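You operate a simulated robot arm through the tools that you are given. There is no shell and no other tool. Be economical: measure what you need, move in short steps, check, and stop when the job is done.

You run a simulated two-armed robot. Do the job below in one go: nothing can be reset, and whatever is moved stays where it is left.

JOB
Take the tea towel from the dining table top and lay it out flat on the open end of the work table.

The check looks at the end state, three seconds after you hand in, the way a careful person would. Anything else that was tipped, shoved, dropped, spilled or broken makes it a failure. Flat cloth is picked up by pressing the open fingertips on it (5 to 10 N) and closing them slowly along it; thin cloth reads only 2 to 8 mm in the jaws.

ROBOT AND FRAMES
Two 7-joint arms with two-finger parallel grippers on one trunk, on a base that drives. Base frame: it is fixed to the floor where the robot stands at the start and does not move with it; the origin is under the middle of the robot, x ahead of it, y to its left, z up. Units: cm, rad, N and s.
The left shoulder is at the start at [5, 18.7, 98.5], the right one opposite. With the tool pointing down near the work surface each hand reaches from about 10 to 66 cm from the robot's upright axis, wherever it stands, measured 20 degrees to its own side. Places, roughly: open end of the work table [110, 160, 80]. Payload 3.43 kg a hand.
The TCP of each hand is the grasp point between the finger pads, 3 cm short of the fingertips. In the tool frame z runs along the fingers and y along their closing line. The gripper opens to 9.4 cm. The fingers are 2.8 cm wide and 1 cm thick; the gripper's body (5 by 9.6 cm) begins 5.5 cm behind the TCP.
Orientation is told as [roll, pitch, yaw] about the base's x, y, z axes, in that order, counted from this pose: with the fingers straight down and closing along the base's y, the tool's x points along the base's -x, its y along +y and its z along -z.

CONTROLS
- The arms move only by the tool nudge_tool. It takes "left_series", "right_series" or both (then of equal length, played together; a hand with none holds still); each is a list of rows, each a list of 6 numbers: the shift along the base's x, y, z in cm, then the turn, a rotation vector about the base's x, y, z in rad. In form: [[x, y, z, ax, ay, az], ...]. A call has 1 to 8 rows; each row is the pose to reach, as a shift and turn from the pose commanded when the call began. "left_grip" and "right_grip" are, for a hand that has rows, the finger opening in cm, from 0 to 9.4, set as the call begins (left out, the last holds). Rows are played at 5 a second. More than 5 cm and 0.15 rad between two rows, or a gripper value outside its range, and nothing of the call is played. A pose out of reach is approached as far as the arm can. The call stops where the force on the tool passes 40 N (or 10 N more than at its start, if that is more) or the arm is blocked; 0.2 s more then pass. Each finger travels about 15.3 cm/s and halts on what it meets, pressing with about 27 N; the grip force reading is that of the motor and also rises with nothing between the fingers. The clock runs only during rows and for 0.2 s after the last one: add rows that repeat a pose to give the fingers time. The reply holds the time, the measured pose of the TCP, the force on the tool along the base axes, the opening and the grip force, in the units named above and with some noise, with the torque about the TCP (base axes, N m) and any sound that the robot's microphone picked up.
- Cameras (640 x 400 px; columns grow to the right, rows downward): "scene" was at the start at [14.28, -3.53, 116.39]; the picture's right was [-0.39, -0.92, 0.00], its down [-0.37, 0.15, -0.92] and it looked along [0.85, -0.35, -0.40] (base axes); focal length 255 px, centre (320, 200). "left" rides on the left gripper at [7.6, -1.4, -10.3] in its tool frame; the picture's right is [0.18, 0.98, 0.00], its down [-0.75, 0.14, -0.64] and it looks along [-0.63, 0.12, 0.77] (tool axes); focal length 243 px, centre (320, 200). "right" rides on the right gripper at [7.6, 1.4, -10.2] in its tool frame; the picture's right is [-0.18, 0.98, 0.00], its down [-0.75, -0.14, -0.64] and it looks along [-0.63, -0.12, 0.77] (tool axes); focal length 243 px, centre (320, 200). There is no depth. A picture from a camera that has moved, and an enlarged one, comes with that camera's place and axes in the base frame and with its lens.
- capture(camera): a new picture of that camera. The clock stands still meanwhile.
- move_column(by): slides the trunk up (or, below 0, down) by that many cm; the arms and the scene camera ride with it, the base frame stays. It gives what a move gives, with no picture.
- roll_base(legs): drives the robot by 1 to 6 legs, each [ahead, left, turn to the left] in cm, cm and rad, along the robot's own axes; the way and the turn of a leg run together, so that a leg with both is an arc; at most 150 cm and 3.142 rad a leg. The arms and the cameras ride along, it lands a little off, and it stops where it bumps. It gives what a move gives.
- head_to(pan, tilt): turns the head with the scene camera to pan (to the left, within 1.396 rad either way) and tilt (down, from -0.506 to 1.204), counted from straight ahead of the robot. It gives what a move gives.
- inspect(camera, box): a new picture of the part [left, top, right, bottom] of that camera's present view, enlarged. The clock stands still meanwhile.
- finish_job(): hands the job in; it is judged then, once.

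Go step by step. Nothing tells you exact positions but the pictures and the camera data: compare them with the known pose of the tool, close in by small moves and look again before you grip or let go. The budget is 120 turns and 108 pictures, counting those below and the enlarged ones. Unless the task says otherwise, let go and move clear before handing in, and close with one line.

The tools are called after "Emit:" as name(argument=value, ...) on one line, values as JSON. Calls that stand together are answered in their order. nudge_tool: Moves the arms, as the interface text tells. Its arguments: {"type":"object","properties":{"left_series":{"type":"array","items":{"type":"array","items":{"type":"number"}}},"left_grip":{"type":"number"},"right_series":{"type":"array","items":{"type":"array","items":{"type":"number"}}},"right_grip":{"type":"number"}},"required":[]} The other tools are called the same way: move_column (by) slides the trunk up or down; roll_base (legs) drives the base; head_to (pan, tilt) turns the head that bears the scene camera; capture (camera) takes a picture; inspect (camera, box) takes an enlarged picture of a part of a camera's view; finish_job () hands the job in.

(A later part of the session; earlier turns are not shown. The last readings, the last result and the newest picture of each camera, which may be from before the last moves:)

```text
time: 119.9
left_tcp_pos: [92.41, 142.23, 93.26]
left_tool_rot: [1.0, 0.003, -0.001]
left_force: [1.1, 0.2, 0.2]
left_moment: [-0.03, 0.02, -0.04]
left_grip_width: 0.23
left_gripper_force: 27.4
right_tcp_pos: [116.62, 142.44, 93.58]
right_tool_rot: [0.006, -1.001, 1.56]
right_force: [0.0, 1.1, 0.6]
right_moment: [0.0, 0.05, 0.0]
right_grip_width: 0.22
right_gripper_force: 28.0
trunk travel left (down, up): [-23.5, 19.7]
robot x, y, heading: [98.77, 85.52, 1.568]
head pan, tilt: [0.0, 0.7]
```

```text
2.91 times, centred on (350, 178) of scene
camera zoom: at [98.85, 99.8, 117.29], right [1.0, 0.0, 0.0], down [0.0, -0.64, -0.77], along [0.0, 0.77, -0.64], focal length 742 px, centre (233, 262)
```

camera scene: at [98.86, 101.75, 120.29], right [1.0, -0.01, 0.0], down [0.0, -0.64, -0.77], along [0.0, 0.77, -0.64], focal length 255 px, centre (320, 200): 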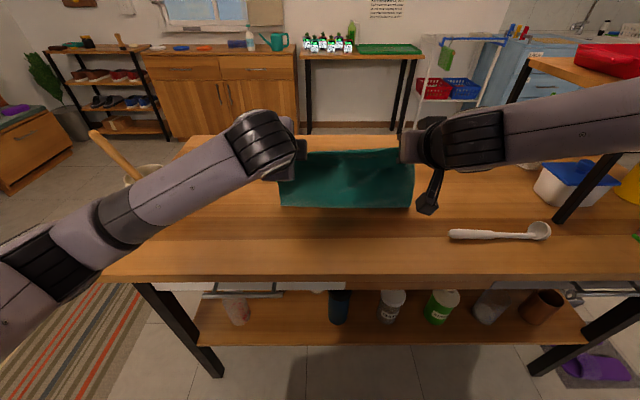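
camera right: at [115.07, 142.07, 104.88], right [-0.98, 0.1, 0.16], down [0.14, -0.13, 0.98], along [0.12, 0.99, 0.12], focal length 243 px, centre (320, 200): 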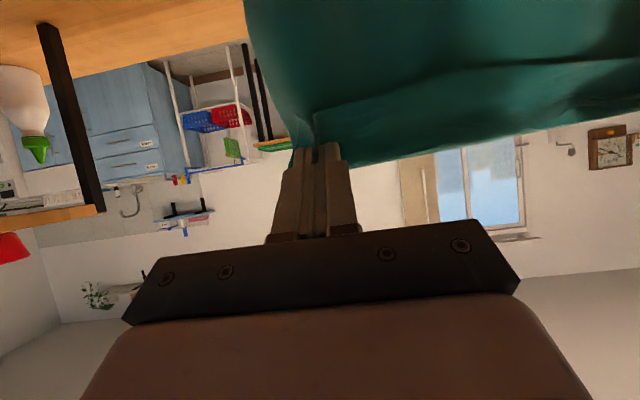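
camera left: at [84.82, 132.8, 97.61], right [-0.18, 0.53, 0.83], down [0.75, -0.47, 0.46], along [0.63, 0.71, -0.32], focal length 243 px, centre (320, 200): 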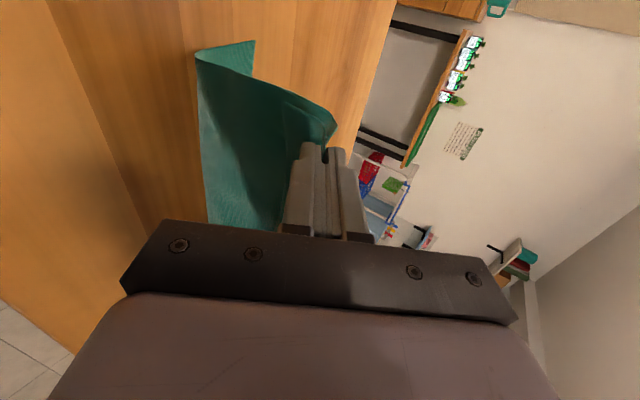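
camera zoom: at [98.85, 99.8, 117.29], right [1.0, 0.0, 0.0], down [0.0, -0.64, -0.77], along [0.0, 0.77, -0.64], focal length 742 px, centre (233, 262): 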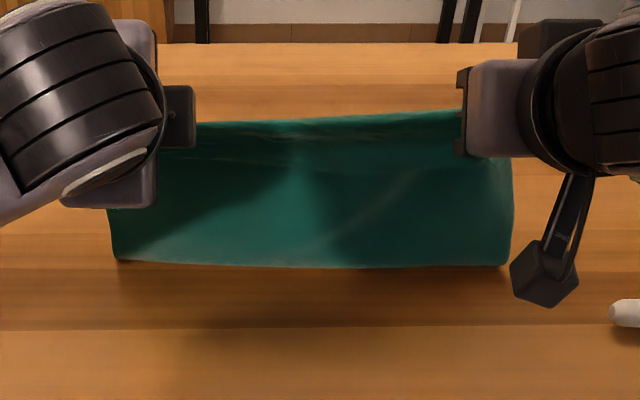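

The laying technique works, but the final near edge would come out at y≈130, right at the table's front edge (≈129–130). I'll lift and restart further forward, with more tilt for reach.

Emit:
move_column(by=12)

Emit:
roll_base(legs=[[10, 0, 0]])

Emit:
nudge_tool(left_series=[[0, 1.5, 0, 0.1, 0, 0], [0, 3, 0, 0.2, 0, 0], [0, 4.5, 0, 0.3, 0, 0], [0, 6.5, 0, 0.35, 0, 0], [0, 6.5, 0, 0.35, 0, 0]], right_series=[[0, 1.5, 0, 0.1, 0, 0], [0, 3, 0, 0.2, 0, 0], [0, 4.5, 0, 0.3, 0, 0], [0, 6.5, 0, 0.35, 0, 0], [0, 6.5, 0, 0.35, 0, 0]])

Emit:
capture(camera="scene")

```text
time: 121.4
left_tcp_pos: [92.44, 142.2, 105.19]
left_tool_rot: [1.001, 0.003, -0.002]
left_force: [-0.6, 1.0, 0.9]
left_moment: [-0.06, 0.01, -0.02]
left_grip_width: 0.26
left_gripper_force: 26.6
right_tcp_pos: [116.6, 142.48, 105.48]
right_tool_rot: [0.007, -1.0, 1.56]
right_force: [-0.4, -0.3, -0.9]
right_moment: [0.0, -0.01, 0.0]
right_grip_width: 0.22
right_gripper_force: 27.0
trunk travel left (down, up): [-35.5, 7.7]
robot x, y, heading: [98.96, 85.15, 1.564]
head pan, tilt: [0.0, 0.7]
```

```text
time: 122.5
left_tcp_pos: [92.52, 152.38, 105.14]
left_tool_rot: [0.999, 0.003, -0.003]
left_force: [1.0, 0.6, 0.0]
left_moment: [-0.04, -0.04, -0.03]
left_grip_width: 0.21
left_gripper_force: 27.2
right_tcp_pos: [116.78, 152.33, 105.38]
right_tool_rot: [0.007, -0.998, 1.558]
right_force: [-0.9, 0.6, -0.5]
right_moment: [0.0, 0.06, -0.02]
right_grip_width: 0.24
right_gripper_force: 27.1
trunk travel left (down, up): [-35.5, 7.7]
robot x, y, heading: [98.9, 95.23, 1.563]
head pan, tilt: [0.0, 0.7]
```

```text
time: 123.7
left_tcp_pos: [92.79, 158.48, 105.1]
left_tool_rot: [1.353, 0.003, -0.004]
left_force: [7.0, -0.1, 0.3]
left_moment: [0.01, -0.03, -0.17]
left_grip_width: 0.24
left_gripper_force: 26.9
right_tcp_pos: [117.67, 157.97, 107.45]
right_tool_rot: [0.02, -1.341, 1.548]
right_force: [-6.9, 0.2, -1.0]
right_moment: [0.0, 0.01, 0.24]
right_grip_width: 0.25
right_gripper_force: 27.2
right hand out of reach, approached as far as the arm can: row 3, 4, 5
trunk travel left (down, up): [-35.5, 7.7]
robot x, y, heading: [98.9, 95.15, 1.564]
head pan, tilt: [0.0, 0.7]
```

```text
34 pictures are left
camera scene: at [98.92, 109.7, 129.28], right [1.0, -0.01, 0.0], down [0.0, -0.64, -0.77], along [0.0, 0.76, -0.64], focal length 255 px, centre (320, 200)
```

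scene: 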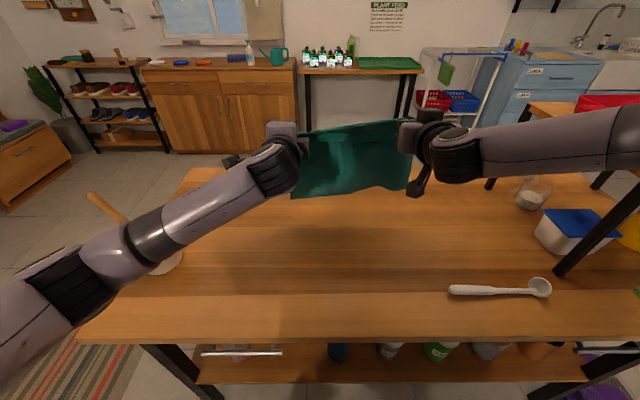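

H-line is now at y≈161. I relax the tension, level the hands, and lower to just above touch.

Emit:
nudge_tool(left_series=[[0.6, -0.2, 1, 0, 0, 0], [1.2, -0.4, 2.2, 0, 0, 0], [1.2, -0.4, 2.2, 0, 0, 0]])

Emit:
move_column(by=-8)

Emit:
capture(camera="scene")

```text
time: 124.5
left_tcp_pos: [93.8, 158.24, 107.35]
left_tool_rot: [1.35, 0.005, -0.001]
left_force: [0.6, -1.1, 0.8]
left_moment: [-0.01, -0.01, 0.01]
left_grip_width: 0.28
left_gripper_force: 26.8
right_tcp_pos: [117.84, 158.15, 107.47]
right_tool_rot: [0.02, -1.342, 1.54]
right_force: [-0.6, 0.6, 0.1]
right_moment: [0.01, 0.0, 0.01]
right_grip_width: 0.22
right_gripper_force: 27.7
trunk travel left (down, up): [-35.5, 7.7]
robot x, y, heading: [98.93, 95.16, 1.563]
head pan, tilt: [0.0, 0.7]
```

```text
time: 125.7
left_tcp_pos: [93.97, 158.2, 99.5]
left_tool_rot: [1.35, 0.004, -0.003]
left_force: [0.2, -0.4, -0.3]
left_moment: [-0.08, 0.0, 0.01]
left_grip_width: 0.24
left_gripper_force: 26.8
right_tcp_pos: [117.76, 157.99, 99.46]
right_tool_rot: [0.021, -1.343, 1.545]
right_force: [0.1, -0.3, -0.2]
right_moment: [-0.03, 0.04, -0.03]
right_grip_width: 0.23
right_gripper_force: 27.3
trunk travel left (down, up): [-27.5, 15.7]
robot x, y, heading: [98.98, 95.5, 1.57]
head pan, tilt: [0.0, 0.7]
```

```text
33 pictures are left
camera scene: at [98.92, 109.69, 121.29], right [1.0, -0.01, 0.0], down [0.0, -0.64, -0.77], along [0.0, 0.77, -0.64], focal length 255 px, centre (320, 200)
```

scene: 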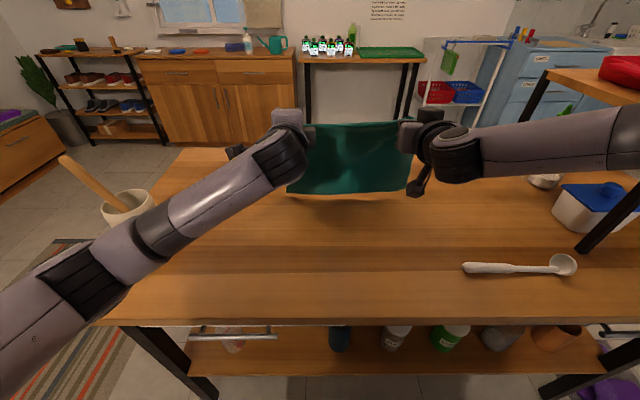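

Just about touching. I flick back and down quickly so the bottom edge trails forward as it lands.

Emit:
nudge_tool(left_series=[[0, -3.5, 0, 0, 0, 0], [0, -5, -3.5, 0, 0, 0], [0, -5.5, -4.5, 0, 0, 0], [0, -5.5, -4.5, 0, 0, 0]], right_series=[[0, -3.5, 0, 0, 0, 0], [0, -5, -3.5, 0, 0, 0], [0, -5.5, -4.5, 0, 0, 0], [0, -5.5, -4.5, 0, 0, 0]])

Emit:
capture(camera="left")

Emit:
inspect(camera="scene", box=[240, 110, 460, 247])

```text
time: 126.7
left_tcp_pos: [93.95, 152.69, 94.87]
left_tool_rot: [1.352, 0.003, -0.002]
left_force: [0.4, -0.3, 0.1]
left_moment: [-0.02, -0.03, -0.01]
left_grip_width: 0.24
left_gripper_force: 26.9
right_tcp_pos: [117.5, 152.67, 98.31]
right_tool_rot: [0.012, -1.323, 1.541]
right_force: [-0.2, 0.2, -0.3]
right_moment: [-0.01, 0.03, -0.01]
right_grip_width: 0.24
right_gripper_force: 27.6
right hand out of reach, approached as far as the arm can: row 2, 3, 4
trunk travel left (down, up): [-27.5, 15.7]
robot x, y, heading: [98.65, 95.23, 1.568]
head pan, tilt: [0.0, 0.7]
```

```text
32 pictures are left
camera left: at [86.32, 142.23, 95.75], right [-0.18, 0.22, 0.96], down [0.75, -0.6, 0.27], along [0.63, 0.77, -0.06], focal length 243 px, centre (320, 200)
```

left: 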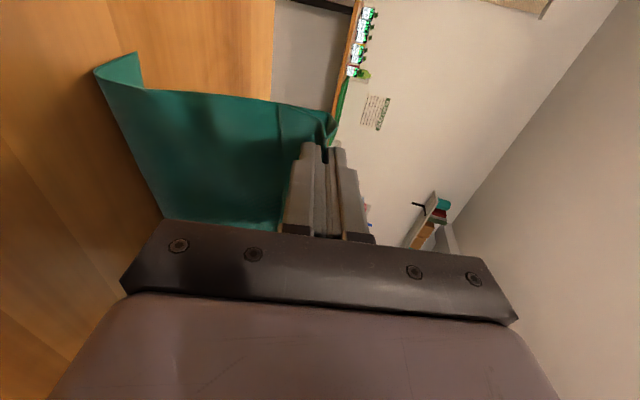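

```text
2.91 times, centred on (350, 178) of scene
camera zoom: at [98.92, 109.7, 121.28], right [1.0, -0.01, 0.0], down [0.0, -0.64, -0.77], along [0.0, 0.76, -0.64], focal length 742 px, centre (233, 262)
```

zoom: 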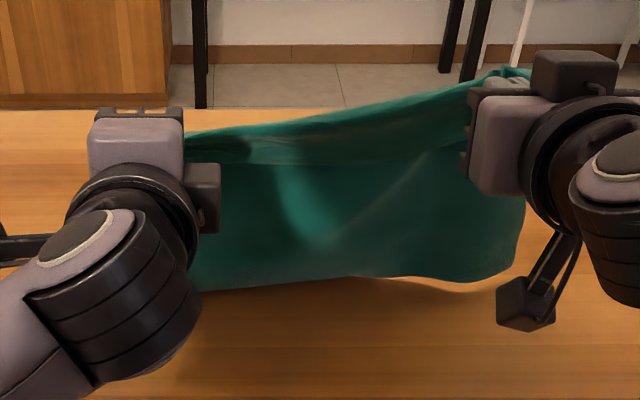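

The left side landed with its strip forward (edge at y≈158). The right hand stayed 3 cm high; reducing its tilt lets it come down.

Emit:
nudge_tool(right_series=[[0, -0.5, -1, -0.14, 0, 0], [0, -0.5, -2.2, -0.28, 0, 0], [0, -0.5, -2.8, -0.32, 0, 0], [0, -0.5, -2.8, -0.32, 0, 0]])

Emit:
inspect(camera="scene", box=[240, 110, 460, 247])

```text
time: 127.7
left_tcp_pos: [94.03, 152.65, 94.85]
left_tool_rot: [1.352, 0.003, 0.0]
left_force: [-0.2, 0.0, -1.5]
left_moment: [-0.07, 0.0, 0.03]
left_grip_width: 0.24
left_gripper_force: 27.1
right_tcp_pos: [117.4, 152.23, 95.36]
right_tool_rot: [0.006, -1.021, 1.558]
right_force: [-0.2, -0.3, 0.6]
right_moment: [-0.02, -0.01, -0.05]
right_grip_width: 0.23
right_gripper_force: 27.3
trunk travel left (down, up): [-27.5, 15.7]
robot x, y, heading: [99.17, 95.15, 1.57]
head pan, tilt: [0.0, 0.7]
```

```text
2.91 times, centred on (350, 178) of scene
camera zoom: at [98.92, 109.71, 121.28], right [1.0, -0.01, 0.0], down [0.0, -0.64, -0.76], along [0.0, 0.76, -0.64], focal length 742 px, centre (233, 262)
```

zoom: 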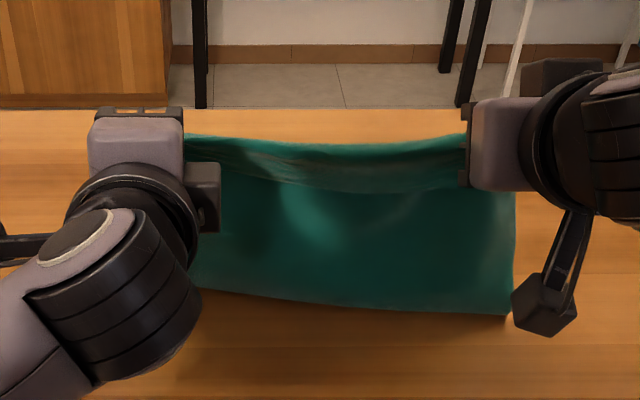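

Emit:
capture(camera="right")

Emit:
roll_base(legs=[[-2, 0, 0]])

Emit:
move_column(by=-3)

Emit:
roll_base(legs=[[-3, 0, 0]])

Emit:
capture(camera="left")

Emit:
capture(camera="scene")

```text
29 pictures are left
camera right: at [115.83, 139.56, 94.37], right [-0.98, 0.1, 0.16], down [0.14, -0.15, 0.98], along [0.13, 0.98, 0.14], focal length 243 px, centre (320, 200)
```

right: 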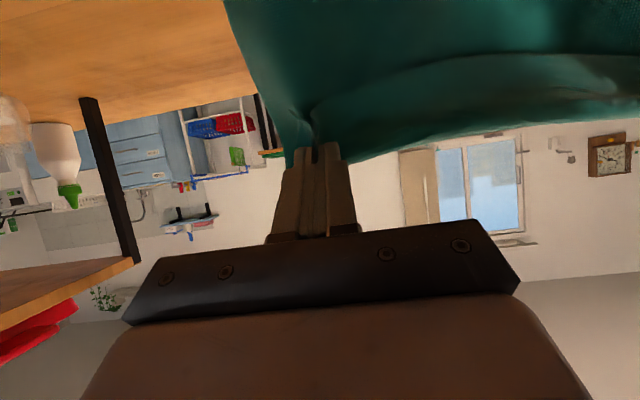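

```text
time: 128.5
left_tcp_pos: [93.9, 150.6, 94.88]
left_tool_rot: [1.351, 0.005, -0.001]
left_force: [-0.6, 0.1, -0.8]
left_moment: [-0.08, -0.03, 0.02]
left_grip_width: 0.28
left_gripper_force: 26.7
right_tcp_pos: [117.3, 150.29, 95.52]
right_tool_rot: [0.005, -1.021, 1.559]
right_force: [-0.4, 0.0, -0.2]
right_moment: [-0.01, 0.0, -0.05]
right_grip_width: 0.21
right_gripper_force: 27.2
trunk travel left (down, up): [-27.5, 15.7]
robot x, y, heading: [98.87, 93.19, 1.566]
head pan, tilt: [0.0, 0.7]
```

```text
time: 129.2
left_tcp_pos: [93.87, 150.73, 91.8]
left_tool_rot: [1.351, 0.006, -0.002]
left_force: [-0.8, -0.3, -0.2]
left_moment: [-0.04, -0.02, -0.01]
left_grip_width: 0.26
left_gripper_force: 26.7
right_tcp_pos: [117.37, 150.31, 92.52]
right_tool_rot: [0.003, -1.022, 1.558]
right_force: [-0.4, 0.3, 0.7]
right_moment: [-0.04, -0.01, -0.03]
right_grip_width: 0.2
right_gripper_force: 27.6
trunk travel left (down, up): [-24.5, 18.7]
robot x, y, heading: [98.83, 93.33, 1.568]
head pan, tilt: [0.0, 0.7]
```

```text
time: 130.1
left_tcp_pos: [93.93, 147.79, 91.8]
left_tool_rot: [1.353, 0.006, -0.001]
left_force: [-0.2, 0.6, -0.2]
left_moment: [-0.02, 0.02, -0.01]
left_grip_width: 0.28
left_gripper_force: 27.0
right_tcp_pos: [117.34, 147.43, 92.54]
right_tool_rot: [0.004, -1.021, 1.558]
right_force: [0.0, 0.8, 0.7]
right_moment: [0.02, -0.01, -0.01]
right_grip_width: 0.2
right_gripper_force: 26.7
trunk travel left (down, up): [-24.5, 18.7]
robot x, y, heading: [99.17, 90.61, 1.564]
head pan, tilt: [0.0, 0.7]
```

```text
28 pictures are left
camera left: at [86.29, 137.32, 92.79], right [-0.18, 0.21, 0.96], down [0.75, -0.6, 0.27], along [0.63, 0.77, -0.06], focal length 243 px, centre (320, 200)
```

left: 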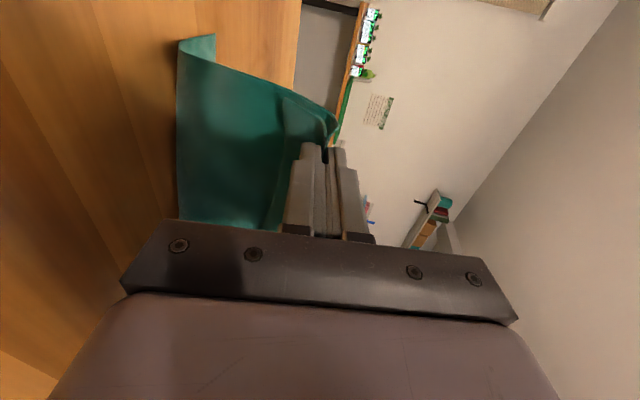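

```text
27 pictures are left
camera scene: at [98.89, 104.77, 118.29], right [1.0, -0.01, 0.0], down [0.0, -0.64, -0.77], along [0.0, 0.77, -0.64], focal length 255 px, centre (320, 200)
```

scene: 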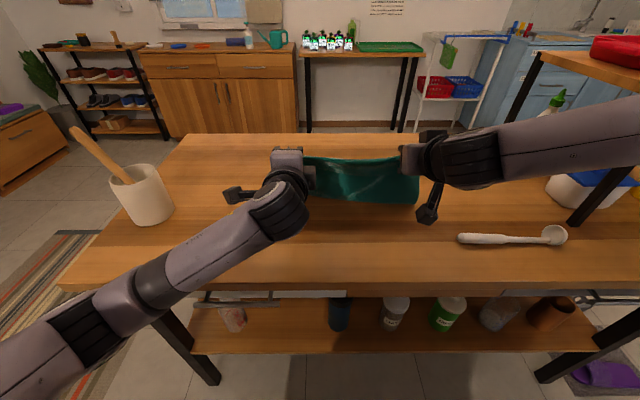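

The far edge stays put at y≈158 — laying works. I now lower while un-tilting both hands so the gripper bodies keep clear of the table.

Emit:
nudge_tool(left_series=[[0, -0.15, -0.12, -0.14, 0, 0], [0, -0.3, -0.24, -0.28, 0, 0], [0, -0.45, -0.36, -0.42, 0, 0], [0, -0.6, -0.48, -0.56, 0, 0], [0, -0.75, -0.6, -0.7, 0, 0], [0, -0.9, -0.72, -0.84, 0, 0], [0, -1.1, -0.84, -0.98, 0, 0], [0, -1.1, -0.84, -0.98, 0, 0]], right_series=[[0, -0.27, -0.28, -0.07, 0, 0], [0, -0.54, -0.56, -0.14, 0, 0], [0, -0.8, -0.83, -0.22, 0, 0], [0, -1.07, -1.1, -0.3, 0, 0], [0, -1.34, -1.4, -0.38, 0, 0], [0, -1.6, -1.67, -0.45, 0, 0], [0, -1.88, -1.94, -0.52, 0, 0], [0, -1.88, -1.94, -0.52, 0, 0]])

Emit:
capture(camera="scene")

Emit:
capture(camera="left")

```text
time: 131.9
left_tcp_pos: [93.86, 146.67, 91.0]
left_tool_rot: [0.369, 0.002, -0.004]
left_force: [0.9, -0.7, -0.5]
left_moment: [0.01, -0.03, 0.01]
left_grip_width: 0.26
left_gripper_force: 27.2
right_tcp_pos: [117.29, 145.52, 90.6]
right_tool_rot: [-0.001, -0.5, 1.563]
right_force: [0.3, 0.1, -0.1]
right_moment: [0.0, 0.02, -0.04]
right_grip_width: 0.22
right_gripper_force: 27.0
trunk travel left (down, up): [-24.5, 18.7]
robot x, y, heading: [98.56, 90.74, 1.563]
head pan, tilt: [0.0, 0.7]
```

```text
26 pictures are left
camera scene: at [98.89, 104.8, 118.28], right [1.0, -0.01, 0.0], down [0.0, -0.64, -0.76], along [0.0, 0.76, -0.64], focal length 255 px, centre (320, 200)
```

scene: 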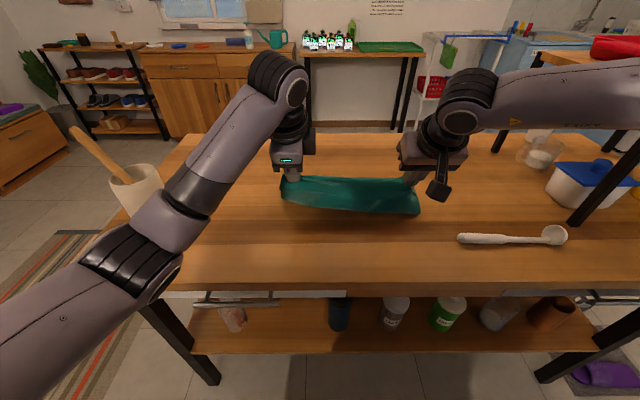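

```text
25 pictures are left
camera left: at [86.28, 141.59, 100.13], right [-0.18, 0.92, 0.35], down [0.75, -0.1, 0.65], along [0.63, 0.38, -0.67], focal length 243 px, centre (320, 200)
```

left: 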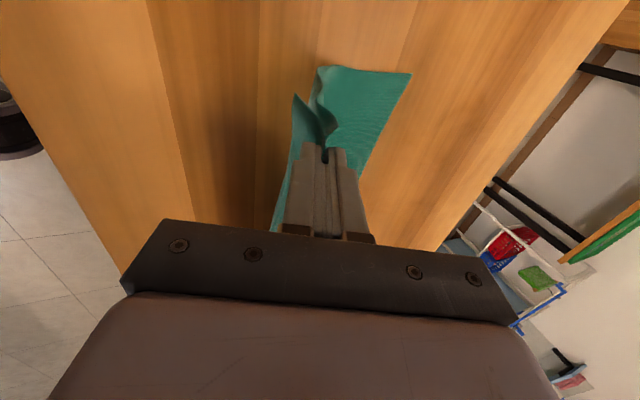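

The forward half lies flat. I square up the left hand, and keep alternating: back and down.

Emit:
roll_base(legs=[[-3, 0, 0]])

Emit:
nudge_tool(left_series=[[0, 0.2, -0.7, -0.12, 0, 0], [0, 0.4, -1.4, -0.24, 0, 0], [0, 0.6, -2, -0.37, 0, 0], [0, 0, -2.6, -0.37, 0, 0], [0, 0, -3, -0.37, 0, 0]], right_series=[[0, -0.2, -0.7, 0, 0, 0], [0, -0.4, -1.3, 0, 0, 0], [0, -0.6, -1.9, -0.05, 0, 0], [0, -0.8, -2.5, -0.1, 0, 0], [0, -0.8, -2.9, -0.1, 0, 0]])

Emit:
roll_base(legs=[[-2.5, 0, 0]])

Emit:
capture(camera="scene")

Emit:
capture(camera="left")

```text
time: 132.7
left_tcp_pos: [93.81, 143.72, 91.03]
left_tool_rot: [0.371, 0.001, -0.004]
left_force: [-0.2, -0.1, -0.2]
left_moment: [-0.01, 0.0, 0.01]
left_grip_width: 0.24
left_gripper_force: 27.2
right_tcp_pos: [117.31, 142.71, 90.59]
right_tool_rot: [-0.004, -0.501, 1.564]
right_force: [0.3, -0.9, 0.0]
right_moment: [0.01, -0.03, -0.01]
right_grip_width: 0.23
right_gripper_force: 26.9
trunk travel left (down, up): [-24.5, 18.7]
robot x, y, heading: [99.0, 87.43, 1.562]
head pan, tilt: [0.0, 0.7]
```

```text
time: 133.9
left_tcp_pos: [93.91, 143.74, 88.0]
left_tool_rot: [0.0, 0.0, -0.004]
left_force: [0.2, 0.2, 0.1]
left_moment: [0.04, -0.01, 0.0]
left_grip_width: 0.23
left_gripper_force: 26.9
right_tcp_pos: [117.48, 141.61, 87.72]
right_tool_rot: [-0.003, -0.402, 1.565]
right_force: [-0.6, 0.1, -0.4]
right_moment: [0.02, 0.05, -0.01]
right_grip_width: 0.22
right_gripper_force: 26.8
right hand out of reach, approached as far as the arm can: row 5
trunk travel left (down, up): [-24.5, 18.7]
robot x, y, heading: [99.07, 87.67, 1.565]
head pan, tilt: [0.0, 0.7]
```

```text
time: 134.7
left_tcp_pos: [93.84, 141.24, 88.05]
left_tool_rot: [0.0, -0.001, -0.005]
left_force: [-0.1, -0.8, 0.3]
left_moment: [0.08, -0.02, -0.02]
left_grip_width: 0.24
left_gripper_force: 26.7
right_tcp_pos: [117.61, 139.03, 87.82]
right_tool_rot: [-0.001, -0.403, 1.565]
right_force: [0.0, 0.2, 0.6]
right_moment: [-0.02, 0.01, -0.02]
right_grip_width: 0.23
right_gripper_force: 26.9
trunk travel left (down, up): [-24.5, 18.7]
robot x, y, heading: [98.78, 85.12, 1.562]
head pan, tilt: [0.0, 0.7]
```

```text
24 pictures are left
camera scene: at [98.85, 99.32, 118.29], right [1.0, -0.01, 0.0], down [0.0, -0.64, -0.77], along [0.0, 0.77, -0.64], focal length 255 px, centre (320, 200)
```

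scene: 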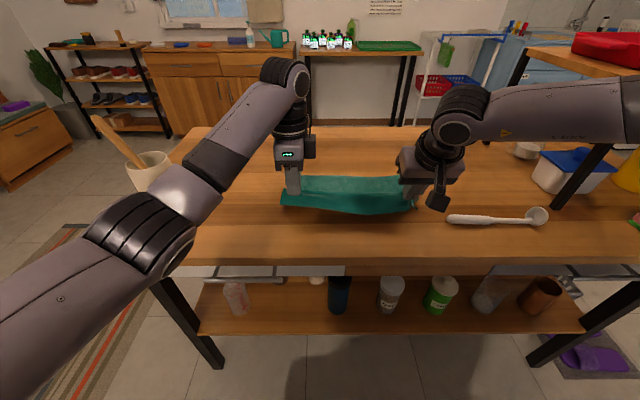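

```text
23 pictures are left
camera left: at [86.24, 139.76, 98.38], right [-0.18, 0.98, 0.0], down [0.75, 0.14, 0.64], along [0.63, 0.12, -0.77], focal length 243 px, centre (320, 200)
```

left: 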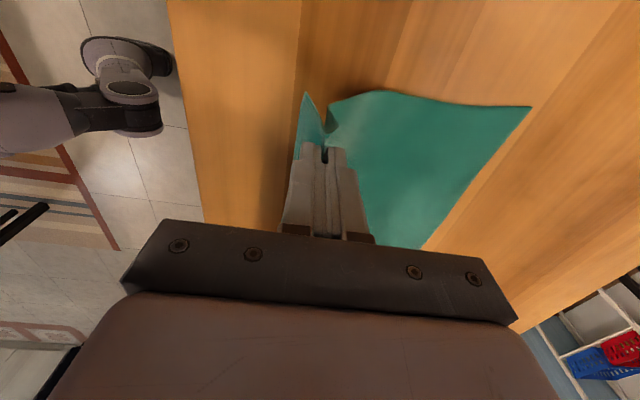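

Nearly down: the laid part is flat, far edge at y≈156, hem at y≈141 and 5 cm above the table. I lower the rest with the trunk and draw back slightly.

Emit:
move_column(by=-2.5)

Emit:
roll_base(legs=[[-1.5, 0, 0]])

Emit:
move_column(by=-1.5)

Emit:
capture(camera="left")

Emit:
inspect(camera="scene", box=[240, 130, 480, 280])

```text
time: 135.4
left_tcp_pos: [93.86, 141.28, 85.49]
left_tool_rot: [-0.001, 0.0, -0.006]
left_force: [0.0, -0.4, 0.0]
left_moment: [0.0, 0.02, -0.01]
left_grip_width: 0.26
left_gripper_force: 27.3
right_tcp_pos: [117.45, 138.97, 85.31]
right_tool_rot: [-0.004, -0.401, 1.564]
right_force: [0.1, -0.1, -0.2]
right_moment: [-0.05, -0.02, -0.02]
right_grip_width: 0.22
right_gripper_force: 26.7
trunk travel left (down, up): [-22.0, 21.2]
robot x, y, heading: [98.61, 85.01, 1.564]
head pan, tilt: [0.0, 0.7]
```

```text
time: 136.2
left_tcp_pos: [93.86, 139.66, 85.64]
left_tool_rot: [0.001, -0.001, -0.006]
left_force: [-0.8, 0.1, 0.9]
left_moment: [0.01, 0.01, -0.02]
left_grip_width: 0.24
left_gripper_force: 26.8
right_tcp_pos: [117.58, 137.6, 85.43]
right_tool_rot: [-0.003, -0.4, 1.563]
right_force: [-0.5, 1.0, 0.9]
right_moment: [0.05, 0.03, 0.05]
right_grip_width: 0.2
right_gripper_force: 27.2
trunk travel left (down, up): [-22.0, 21.2]
robot x, y, heading: [98.77, 83.49, 1.564]
head pan, tilt: [0.0, 0.7]
```

```text
time: 136.8
left_tcp_pos: [93.93, 139.81, 84.12]
left_tool_rot: [-0.001, 0.002, -0.005]
left_force: [-0.3, -0.7, 0.6]
left_moment: [0.01, 0.0, 0.0]
left_grip_width: 0.23
left_gripper_force: 26.6
right_tcp_pos: [117.58, 137.51, 83.78]
right_tool_rot: [-0.003, -0.401, 1.564]
right_force: [0.3, 0.4, -0.1]
right_moment: [0.01, 0.0, 0.0]
right_grip_width: 0.24
right_gripper_force: 26.9
trunk travel left (down, up): [-20.5, 22.7]
robot x, y, heading: [98.67, 83.27, 1.566]
head pan, tilt: [0.0, 0.7]
```

```text
22 pictures are left
camera left: at [86.25, 138.28, 94.38], right [-0.18, 0.98, 0.0], down [0.75, 0.14, 0.64], along [0.63, 0.12, -0.77], focal length 243 px, centre (320, 200)
```

left: 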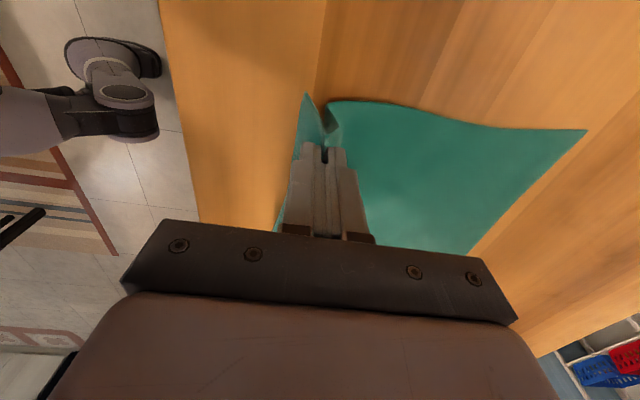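

```text
2.67 times, centred on (360, 205) of scene
camera zoom: at [98.85, 97.85, 114.28], right [1.0, -0.01, 0.0], down [0.0, -0.64, -0.77], along [0.0, 0.77, -0.64], focal length 680 px, centre (213, 187)
```

zoom: 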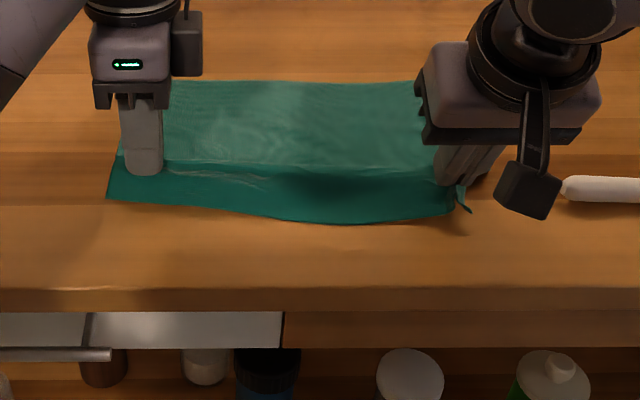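

The towel is almost fully laid. I lower the last half centimetre and check for contact.

Emit:
move_column(by=-0.6)

Emit:
nudge_tool(left_series=[[0, -0.4, -0.2, 0, 0, 0], [0, -0.8, -0.4, 0, 0, 0], [0, -0.8, -0.4, 0, 0, 0]], right_series=[[0, -0.4, 0, 0, 0, 0], [0, -0.8, 0, 0, 0, 0], [0, -0.8, 0, 0, 0, 0]])

```text
time: 137.4
left_tcp_pos: [93.85, 139.76, 83.43]
left_tool_rot: [0.001, 0.0, -0.004]
left_force: [0.1, 0.3, -0.3]
left_moment: [0.09, 0.01, 0.03]
left_grip_width: 0.27
left_gripper_force: 26.2
right_tcp_pos: [117.46, 137.47, 83.27]
right_tool_rot: [-0.001, -0.403, 1.564]
right_force: [-0.6, -0.4, -0.2]
right_moment: [-0.01, -0.03, -0.02]
right_grip_width: 0.21
right_gripper_force: 26.6
trunk travel left (down, up): [-19.9, 23.3]
robot x, y, heading: [98.62, 83.49, 1.569]
head pan, tilt: [0.0, 0.7]
```

```text
time: 138.2
left_tcp_pos: [93.89, 139.15, 83.16]
left_tool_rot: [0.0, 0.0, -0.006]
left_force: [-0.1, 0.0, -0.1]
left_moment: [0.04, -0.04, 0.02]
left_grip_width: 0.26
left_gripper_force: 27.3
right_tcp_pos: [117.64, 136.7, 83.13]
right_tool_rot: [-0.002, -0.402, 1.565]
right_force: [0.0, -0.9, 0.3]
right_moment: [0.02, 0.02, -0.03]
right_grip_width: 0.23
right_gripper_force: 26.7
trunk travel left (down, up): [-19.9, 23.3]
robot x, y, heading: [98.93, 83.64, 1.566]
head pan, tilt: [0.0, 0.7]
```

Emit:
move_column(by=-0.6)

Emit:
move_column(by=-0.5)

```text
time: 138.7
left_tcp_pos: [93.89, 139.06, 82.42]
left_tool_rot: [0.0, 0.0, -0.005]
left_force: [0.3, 0.4, -0.1]
left_moment: [0.02, 0.01, 0.02]
left_grip_width: 0.21
left_gripper_force: 27.2
right_tcp_pos: [117.67, 136.43, 82.52]
right_tool_rot: [-0.001, -0.402, 1.564]
right_force: [0.2, -0.8, -0.3]
right_moment: [0.01, 0.02, 0.0]
right_grip_width: 0.21
right_gripper_force: 26.8
trunk travel left (down, up): [-19.3, 23.9]
robot x, y, heading: [99.31, 83.36, 1.563]
head pan, tilt: [0.0, 0.7]
```

```text
time: 139.3
left_tcp_pos: [93.83, 139.02, 82.06]
left_tool_rot: [-0.002, -0.001, -0.006]
left_force: [0.5, -0.6, 0.2]
left_moment: [0.02, -0.03, -0.03]
left_grip_width: 0.22
left_gripper_force: 26.6
right_tcp_pos: [117.58, 136.77, 82.12]
right_tool_rot: [-0.002, -0.401, 1.563]
right_force: [0.1, -0.1, 0.8]
right_moment: [-0.02, 0.07, -0.01]
right_grip_width: 0.21
right_gripper_force: 27.0
trunk travel left (down, up): [-18.8, 24.4]
robot x, y, heading: [99.21, 83.52, 1.565]
head pan, tilt: [0.0, 0.7]
```

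Emit:
move_column(by=-0.5)

Emit:
capture(camera="left")

Emit:
capture(camera="right")

```text
time: 139.8
left_tcp_pos: [93.84, 138.95, 81.46]
left_tool_rot: [0.003, -0.001, -0.006]
left_force: [0.4, 0.2, 1.3]
left_moment: [0.01, 0.01, 0.01]
left_grip_width: 0.24
left_gripper_force: 27.1
right_tcp_pos: [117.59, 136.76, 81.69]
right_tool_rot: [0.0, -0.402, 1.564]
right_force: [-0.4, -0.2, 3.5]
right_moment: [-0.03, 0.03, 0.01]
right_grip_width: 0.24
right_gripper_force: 27.5
trunk travel left (down, up): [-18.3, 24.9]
robot x, y, heading: [99.02, 83.63, 1.566]
head pan, tilt: [0.0, 0.7]
```

```text
20 pictures are left
camera left: at [86.2, 137.51, 91.85], right [-0.18, 0.98, 0.0], down [0.75, 0.14, 0.64], along [0.63, 0.12, -0.77], focal length 243 px, centre (320, 200)
```

left: 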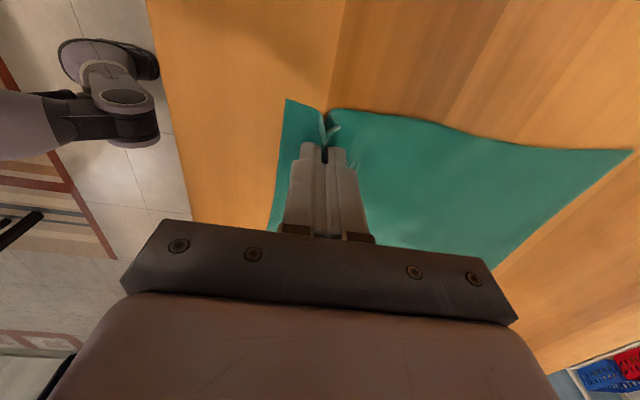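

```text
19 pictures are left
camera right: at [116.03, 125.61, 88.11], right [-0.98, 0.18, 0.07], down [0.14, 0.44, 0.89], along [0.13, 0.88, -0.46], focal length 243 px, centre (320, 200)
```

right: 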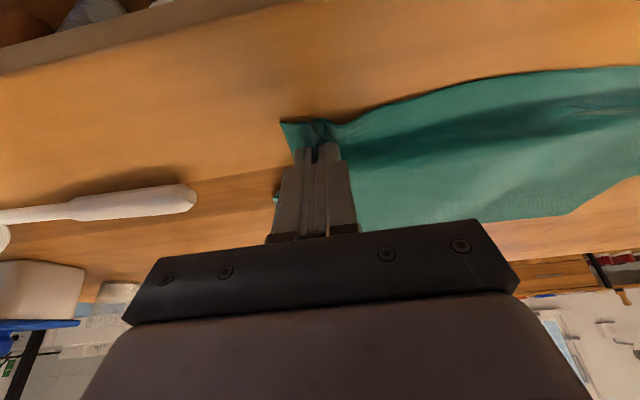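

Both fingertips touch the table (top ≈ z 78.4). I tension the hem sideways slightly, then open the fingers a little to release.

Emit:
nudge_tool(left_series=[[-0.5, -0.2, 0, 0, 0, 0], [-0.9, -0.5, 0, 0, 0, 0], [-0.9, -0.5, 0, 0, 0, 0]], right_series=[[0.2, -0.2, 0.1, 0, 0, 0], [0.4, -0.5, 0.1, 0, 0, 0], [0.4, -0.5, 0.1, 0, 0, 0]])

Emit:
nudge_tool(left_grip=0.8, right_grip=0.8, left_series=[[0, 0, 0, 0, 0, 0], [0, 0, 0, 0, 0, 0]], right_series=[[0, 0, 0, 0, 0, 0], [0, 0, 0, 0, 0, 0]])

Emit:
nudge_tool(left_grip=1.6, right_grip=2.0, left_series=[[0, 0, 0, 0, 0, 0], [0, 0, 0, 0, 0, 0]], right_series=[[0, 0, 0, 0, 0, 0], [0, 0, 0, 0, 0, 0]])

Emit:
capture(camera="left")

Emit:
capture(camera="right")

```text
time: 140.6
left_tcp_pos: [93.09, 138.49, 81.51]
left_tool_rot: [0.002, -0.002, -0.007]
left_force: [5.0, 0.8, 3.2]
left_moment: [0.02, -0.17, -0.01]
left_grip_width: 0.21
left_gripper_force: 26.9
right_tcp_pos: [117.93, 136.12, 81.77]
right_tool_rot: [-0.001, -0.403, 1.565]
right_force: [-4.6, 0.0, 0.5]
right_moment: [0.03, 0.16, 0.13]
right_grip_width: 0.24
right_gripper_force: 26.7
trunk travel left (down, up): [-18.3, 24.9]
robot x, y, heading: [98.73, 83.13, 1.572]
head pan, tilt: [0.0, 0.7]
```

```text
time: 141.2
left_tcp_pos: [92.9, 138.5, 81.58]
left_tool_rot: [0.0, -0.001, -0.006]
left_force: [-0.8, -0.3, 0.4]
left_moment: [-0.01, -0.05, -0.02]
left_grip_width: 0.79
left_gripper_force: 0.4
right_tcp_pos: [117.99, 136.22, 81.72]
right_tool_rot: [-0.002, -0.403, 1.563]
right_force: [-0.4, 0.0, 0.4]
right_moment: [0.0, 0.0, -0.02]
right_grip_width: 0.8
right_gripper_force: 0.0
trunk travel left (down, up): [-18.3, 24.9]
robot x, y, heading: [98.66, 83.67, 1.57]
head pan, tilt: [0.0, 0.7]
```

```text
time: 141.8
left_tcp_pos: [92.92, 138.51, 81.53]
left_tool_rot: [0.001, 0.0, -0.006]
left_force: [-1.2, 0.2, 0.0]
left_moment: [0.01, -0.03, -0.03]
left_grip_width: 1.59
left_gripper_force: 0.0
right_tcp_pos: [118.0, 136.25, 81.56]
right_tool_rot: [-0.002, -0.402, 1.564]
right_force: [0.6, -0.2, -0.4]
right_moment: [0.01, -0.03, 0.02]
right_grip_width: 2.0
right_gripper_force: 0.1
trunk travel left (down, up): [-18.3, 24.9]
robot x, y, heading: [98.72, 83.75, 1.562]
head pan, tilt: [0.0, 0.7]
```

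```text
18 pictures are left
camera left: at [85.26, 136.99, 91.79], right [-0.18, 0.98, 0.0], down [0.75, 0.14, 0.64], along [0.63, 0.12, -0.77], focal length 243 px, centre (320, 200)
```

left: 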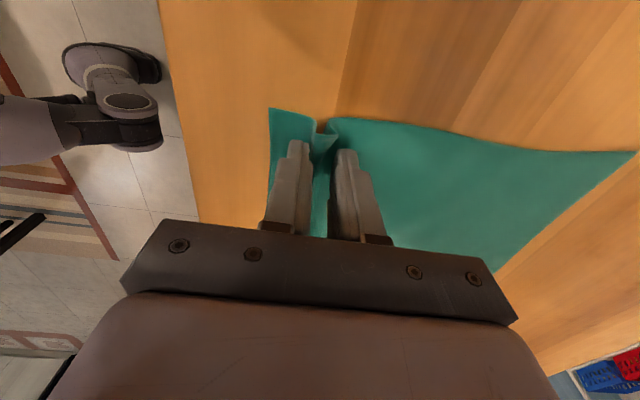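

```text
17 pictures are left
camera right: at [116.42, 125.1, 88.18], right [-0.98, 0.18, 0.07], down [0.14, 0.44, 0.89], along [0.13, 0.88, -0.46], focal length 243 px, centre (320, 200)
```

right: 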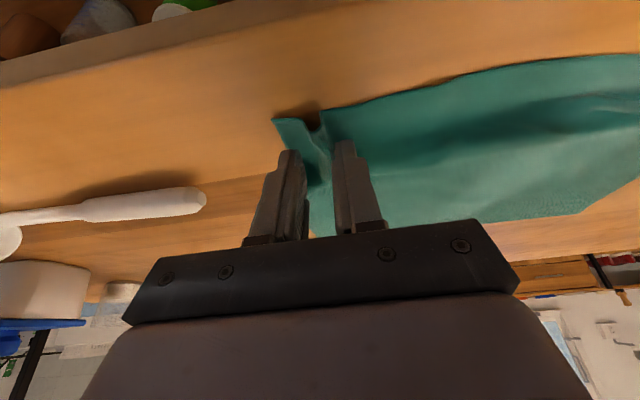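

Released. I press lightly and open the fingers wider to spread the pleats flat.

Emit:
nudge_tool(left_series=[[0, 0, -0.15, 0, 0, 0], [0, 0, -0.22, 0, 0, 0]], right_series=[[0, 0, -0.1, 0, 0, 0], [0, 0, -0.15, 0, 0, 0]])

Emit:
nudge_tool(left_grip=3, right_grip=3.2, left_series=[[0, 0, 0, 0, 0, 0], [0, 0, 0, 0, 0, 0]], right_series=[[0, 0, 0, 0, 0, 0], [0, 0, 0, 0, 0, 0]])

Emit:
nudge_tool(left_grip=4.4, right_grip=4.4, left_series=[[0, 0, 0, 0, 0, 0], [0, 0, 0, 0, 0, 0]], right_series=[[0, 0, 0, 0, 0, 0], [0, 0, 0, 0, 0, 0]])

Emit:
nudge_tool(left_series=[[0, 0, 2, 0, 0, 0], [0, 0, 5, 0, 0, 0], [0, 0, 8, 0, 0, 0], [0, 0, 12, 0, 0, 0]], right_series=[[0, 0, 2, 0, 0, 0], [0, -0.5, 5, 0, 0, 0], [0, -1, 8, 0, 0, 0], [0, -1, 12, 0, 0, 0]])

Emit:
capture(camera="scene")

Emit:
capture(camera="right")

```text
time: 142.4
left_tcp_pos: [93.01, 138.54, 81.33]
left_tool_rot: [-0.001, 0.0, -0.004]
left_force: [-0.3, -0.4, -0.3]
left_moment: [0.0, 0.01, 0.0]
left_grip_width: 1.6
left_gripper_force: 0.0
right_tcp_pos: [118.0, 136.15, 81.54]
right_tool_rot: [0.0, -0.401, 1.565]
right_force: [0.0, -0.8, 0.1]
right_moment: [0.01, -0.02, -0.01]
right_grip_width: 2.0
right_gripper_force: 0.0
trunk travel left (down, up): [-18.3, 24.9]
robot x, y, heading: [98.88, 83.57, 1.564]
head pan, tilt: [0.0, 0.7]
```

```text
time: 143.0
left_tcp_pos: [92.93, 138.52, 81.39]
left_tool_rot: [0.0, 0.001, -0.005]
left_force: [-0.5, 0.8, -0.1]
left_moment: [0.03, 0.08, -0.01]
left_grip_width: 2.97
left_gripper_force: 0.0
right_tcp_pos: [118.01, 136.15, 81.54]
right_tool_rot: [-0.001, -0.4, 1.563]
right_force: [0.5, -0.1, -0.3]
right_moment: [0.03, -0.01, -0.01]
right_grip_width: 3.16
right_gripper_force: 0.1
trunk travel left (down, up): [-18.3, 24.9]
robot x, y, heading: [98.7, 83.66, 1.567]
head pan, tilt: [0.0, 0.7]
```

```text
time: 143.6
left_tcp_pos: [92.98, 138.53, 81.13]
left_tool_rot: [0.0, 0.001, -0.005]
left_force: [0.7, 0.5, -0.3]
left_moment: [0.05, 0.04, -0.03]
left_grip_width: 4.4
left_gripper_force: 0.0
right_tcp_pos: [117.98, 136.11, 81.58]
right_tool_rot: [-0.003, -0.401, 1.565]
right_force: [-0.2, -0.8, 0.1]
right_moment: [-0.02, -0.01, 0.0]
right_grip_width: 4.4
right_gripper_force: 0.1
trunk travel left (down, up): [-18.3, 24.9]
robot x, y, heading: [98.74, 83.87, 1.568]
head pan, tilt: [0.0, 0.7]
```

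```text
time: 144.6
left_tcp_pos: [92.81, 138.42, 93.53]
left_tool_rot: [0.001, -0.002, -0.008]
left_force: [-0.5, 0.6, 0.0]
left_moment: [-0.02, 0.02, -0.03]
left_grip_width: 4.41
left_gripper_force: 0.0
right_tcp_pos: [118.05, 135.16, 93.6]
right_tool_rot: [-0.002, -0.402, 1.563]
right_force: [0.5, 0.3, 0.2]
right_moment: [-0.01, 0.02, 0.0]
right_grip_width: 4.41
right_gripper_force: 0.1
trunk travel left (down, up): [-18.3, 24.9]
robot x, y, heading: [98.54, 83.29, 1.567]
head pan, tilt: [0.0, 0.7]
```

```text
16 pictures are left
camera scene: at [98.85, 97.84, 112.08], right [1.0, -0.01, 0.0], down [0.0, -0.64, -0.77], along [0.0, 0.77, -0.64], focal length 255 px, centre (320, 200)
```

scene: 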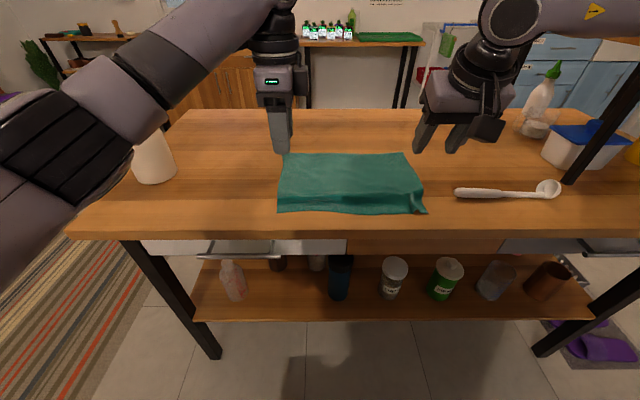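

```text
15 pictures are left
camera right: at [116.55, 124.02, 100.03], right [-0.98, 0.18, 0.07], down [0.14, 0.44, 0.89], along [0.13, 0.88, -0.46], focal length 243 px, centre (320, 200)
```

right: 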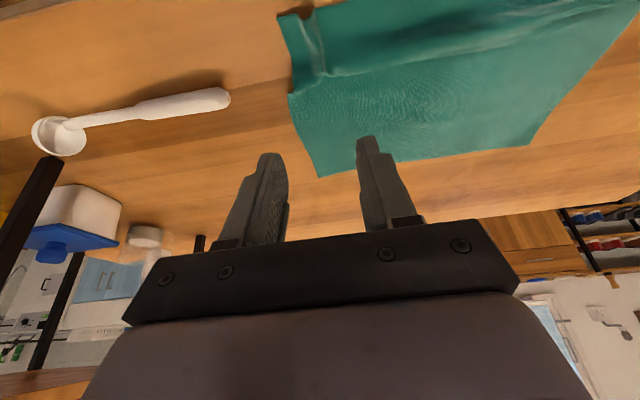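

Very good. I zoom in on the towel to judge the remaining wrinkles.

Emit:
inspect(camera="scene", box=[260, 140, 450, 258])

Emit:
capture(camera="left")

```text
3.37 times, centred on (355, 199) of scene
camera zoom: at [98.85, 97.84, 112.08], right [1.0, -0.01, 0.0], down [0.0, -0.64, -0.77], along [0.0, 0.77, -0.64], focal length 859 px, centre (202, 203)
```

zoom: 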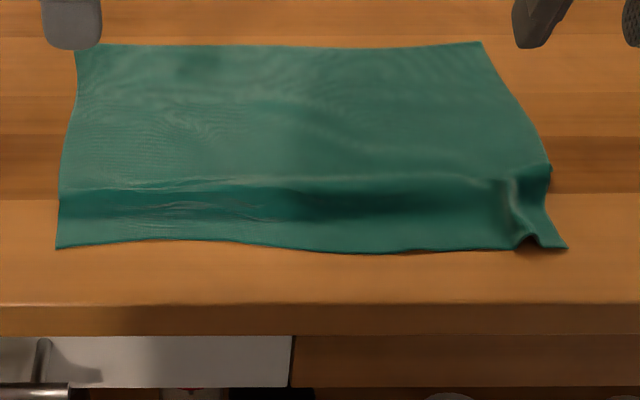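

```text
13 pictures are left
camera left: at [85.21, 136.99, 103.8], right [-0.18, 0.98, 0.0], down [0.75, 0.14, 0.64], along [0.63, 0.12, -0.77], focal length 243 px, centre (320, 200)
```

left: 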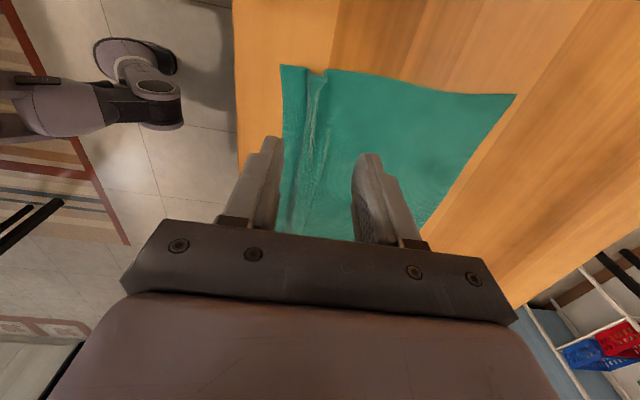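

The towel is flat except for a low ridge along the near hem and a small pleat at the near-right corner; near edge is ~4.5 cm from the table edge. I close the fingers, press lightly on the hem strip and draw it toward me (left) and outward (right) to smooth these.

Emit:
nudge_tool(left_grip=0, right_grip=0, left_series=[[0.2, -1.2, -3, 0, 0, 0], [0.5, -2.7, -6, 0, 0, 0], [0.5, -2.7, -9.5, 0, 0, 0], [0.5, -2.7, -11.3, 0, 0, 0], [0.5, -2.7, -11.9, 0, 0, 0]], right_series=[[0.4, -0.5, -3, 0, 0, 0], [0.9, -1, -6, 0, 0, 0], [0.9, -1, -9.5, 0, 0, 0], [0.9, -1, -11.2, 0, 0, 0], [0.9, -1, -11.7, 0, 0, 0]])

Emit:
inspect(camera="scene", box=[260, 140, 450, 258])

```text
time: 145.8
left_tcp_pos: [93.32, 135.69, 81.37]
left_tool_rot: [0.0, 0.0, -0.005]
left_force: [-0.4, -0.1, 0.0]
left_moment: [0.01, -0.03, -0.03]
left_grip_width: 0.01
left_gripper_force: 27.2
right_tcp_pos: [118.94, 134.32, 81.84]
right_tool_rot: [-0.001, -0.402, 1.565]
right_force: [0.0, -0.1, 0.0]
right_moment: [0.01, 0.03, 0.03]
right_grip_width: 0.02
right_gripper_force: 27.0
trunk travel left (down, up): [-18.3, 24.9]
robot x, y, heading: [98.75, 83.55, 1.565]
head pan, tilt: [0.0, 0.7]
```

```text
3.37 times, centred on (355, 199) of scene
camera zoom: at [98.85, 97.87, 112.08], right [1.0, -0.01, 0.0], down [0.0, -0.64, -0.76], along [0.0, 0.76, -0.64], focal length 859 px, centre (202, 203)
```

zoom: 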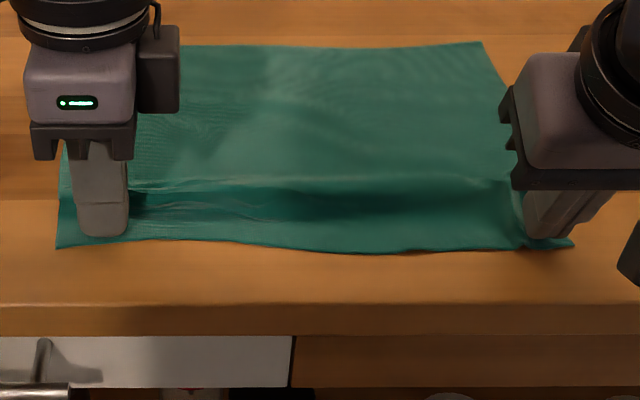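

Placement is right. I go down to light contact.

Emit:
nudge_tool(left_series=[[0, 0, -0.2, 0, 0, 0], [0, 0, -0.35, 0, 0, 0], [0, 0, -0.35, 0, 0, 0]], right_series=[[0, 0, -0.2, 0, 0, 0], [0, 0, -0.35, 0, 0, 0], [0, 0, -0.35, 0, 0, 0]])

```text
time: 146.6
left_tcp_pos: [93.42, 135.8, 81.17]
left_tool_rot: [0.003, -0.002, -0.006]
left_force: [-0.5, 1.1, 5.4]
left_moment: [-0.01, 0.0, 0.01]
left_grip_width: 0.0
left_gripper_force: 27.1
right_tcp_pos: [118.97, 134.23, 81.43]
right_tool_rot: [-0.001, -0.403, 1.563]
right_force: [-0.2, -0.2, 0.4]
right_moment: [0.01, 0.0, 0.01]
right_grip_width: 0.0
right_gripper_force: 27.0
trunk travel left (down, up): [-18.3, 24.9]
robot x, y, heading: [98.89, 83.36, 1.568]
head pan, tilt: [0.0, 0.7]
```

Emit:
nudge_tool(right_series=[[0, 0, -0.12, 0, 0, 0], [0, 0, -0.22, 0, 0, 0]])

Emit:
nudge_tool(left_series=[[0, -0.3, 0, 0, 0, 0], [0, -0.6, 0, 0, 0, 0], [0, -0.9, 0, 0, 0, 0], [0, -1.2, 0, 0, 0, 0], [0, -1.5, 0, 0, 0, 0]], right_series=[[0.3, -0.1, 0, 0, 0, 0], [0.6, -0.3, 0, 0, 0, 0], [0.9, -0.5, 0, 0, 0, 0], [1.2, -0.7, 0, 0, 0, 0], [1.5, -0.9, 0, 0, 0, 0]])

Emit:
inspect(camera="scene", box=[260, 140, 450, 258])

```text
time: 147.2
left_tcp_pos: [93.48, 135.73, 81.23]
left_tool_rot: [0.001, 0.0, -0.006]
left_force: [0.2, 1.2, 5.7]
left_moment: [0.02, -0.01, -0.03]
left_grip_width: 0.01
left_gripper_force: 26.8
right_tcp_pos: [118.76, 134.25, 81.41]
right_tool_rot: [-0.002, -0.407, 1.564]
right_force: [2.3, -1.1, 9.9]
right_moment: [-0.05, -0.08, 0.03]
right_grip_width: 0.02
right_gripper_force: 27.1
trunk travel left (down, up): [-18.3, 24.9]
robot x, y, heading: [98.81, 83.29, 1.566]
head pan, tilt: [0.0, 0.7]
```

```text
time: 148.4
left_tcp_pos: [93.47, 134.16, 81.24]
left_tool_rot: [0.001, -0.003, -0.006]
left_force: [-0.3, 2.6, 10.8]
left_moment: [0.07, 0.0, -0.02]
left_grip_width: 0.0
left_gripper_force: 27.1
right_tcp_pos: [120.33, 133.13, 81.35]
right_tool_rot: [-0.002, -0.407, 1.563]
right_force: [-4.1, 1.8, 14.6]
right_moment: [0.06, 0.13, -0.04]
right_grip_width: 0.0
right_gripper_force: 26.9
trunk travel left (down, up): [-18.3, 24.9]
robot x, y, heading: [99.27, 83.21, 1.569]
head pan, tilt: [0.0, 0.7]
```

```text
3.37 times, centred on (355, 199) of scene
camera zoom: at [98.79, 97.73, 112.12], right [1.0, -0.01, 0.0], down [0.0, -0.64, -0.77], along [0.01, 0.77, -0.64], focal length 859 px, centre (202, 203)
```

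zoom: 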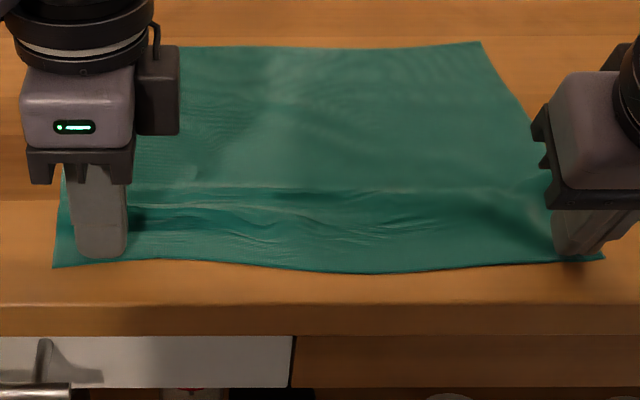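

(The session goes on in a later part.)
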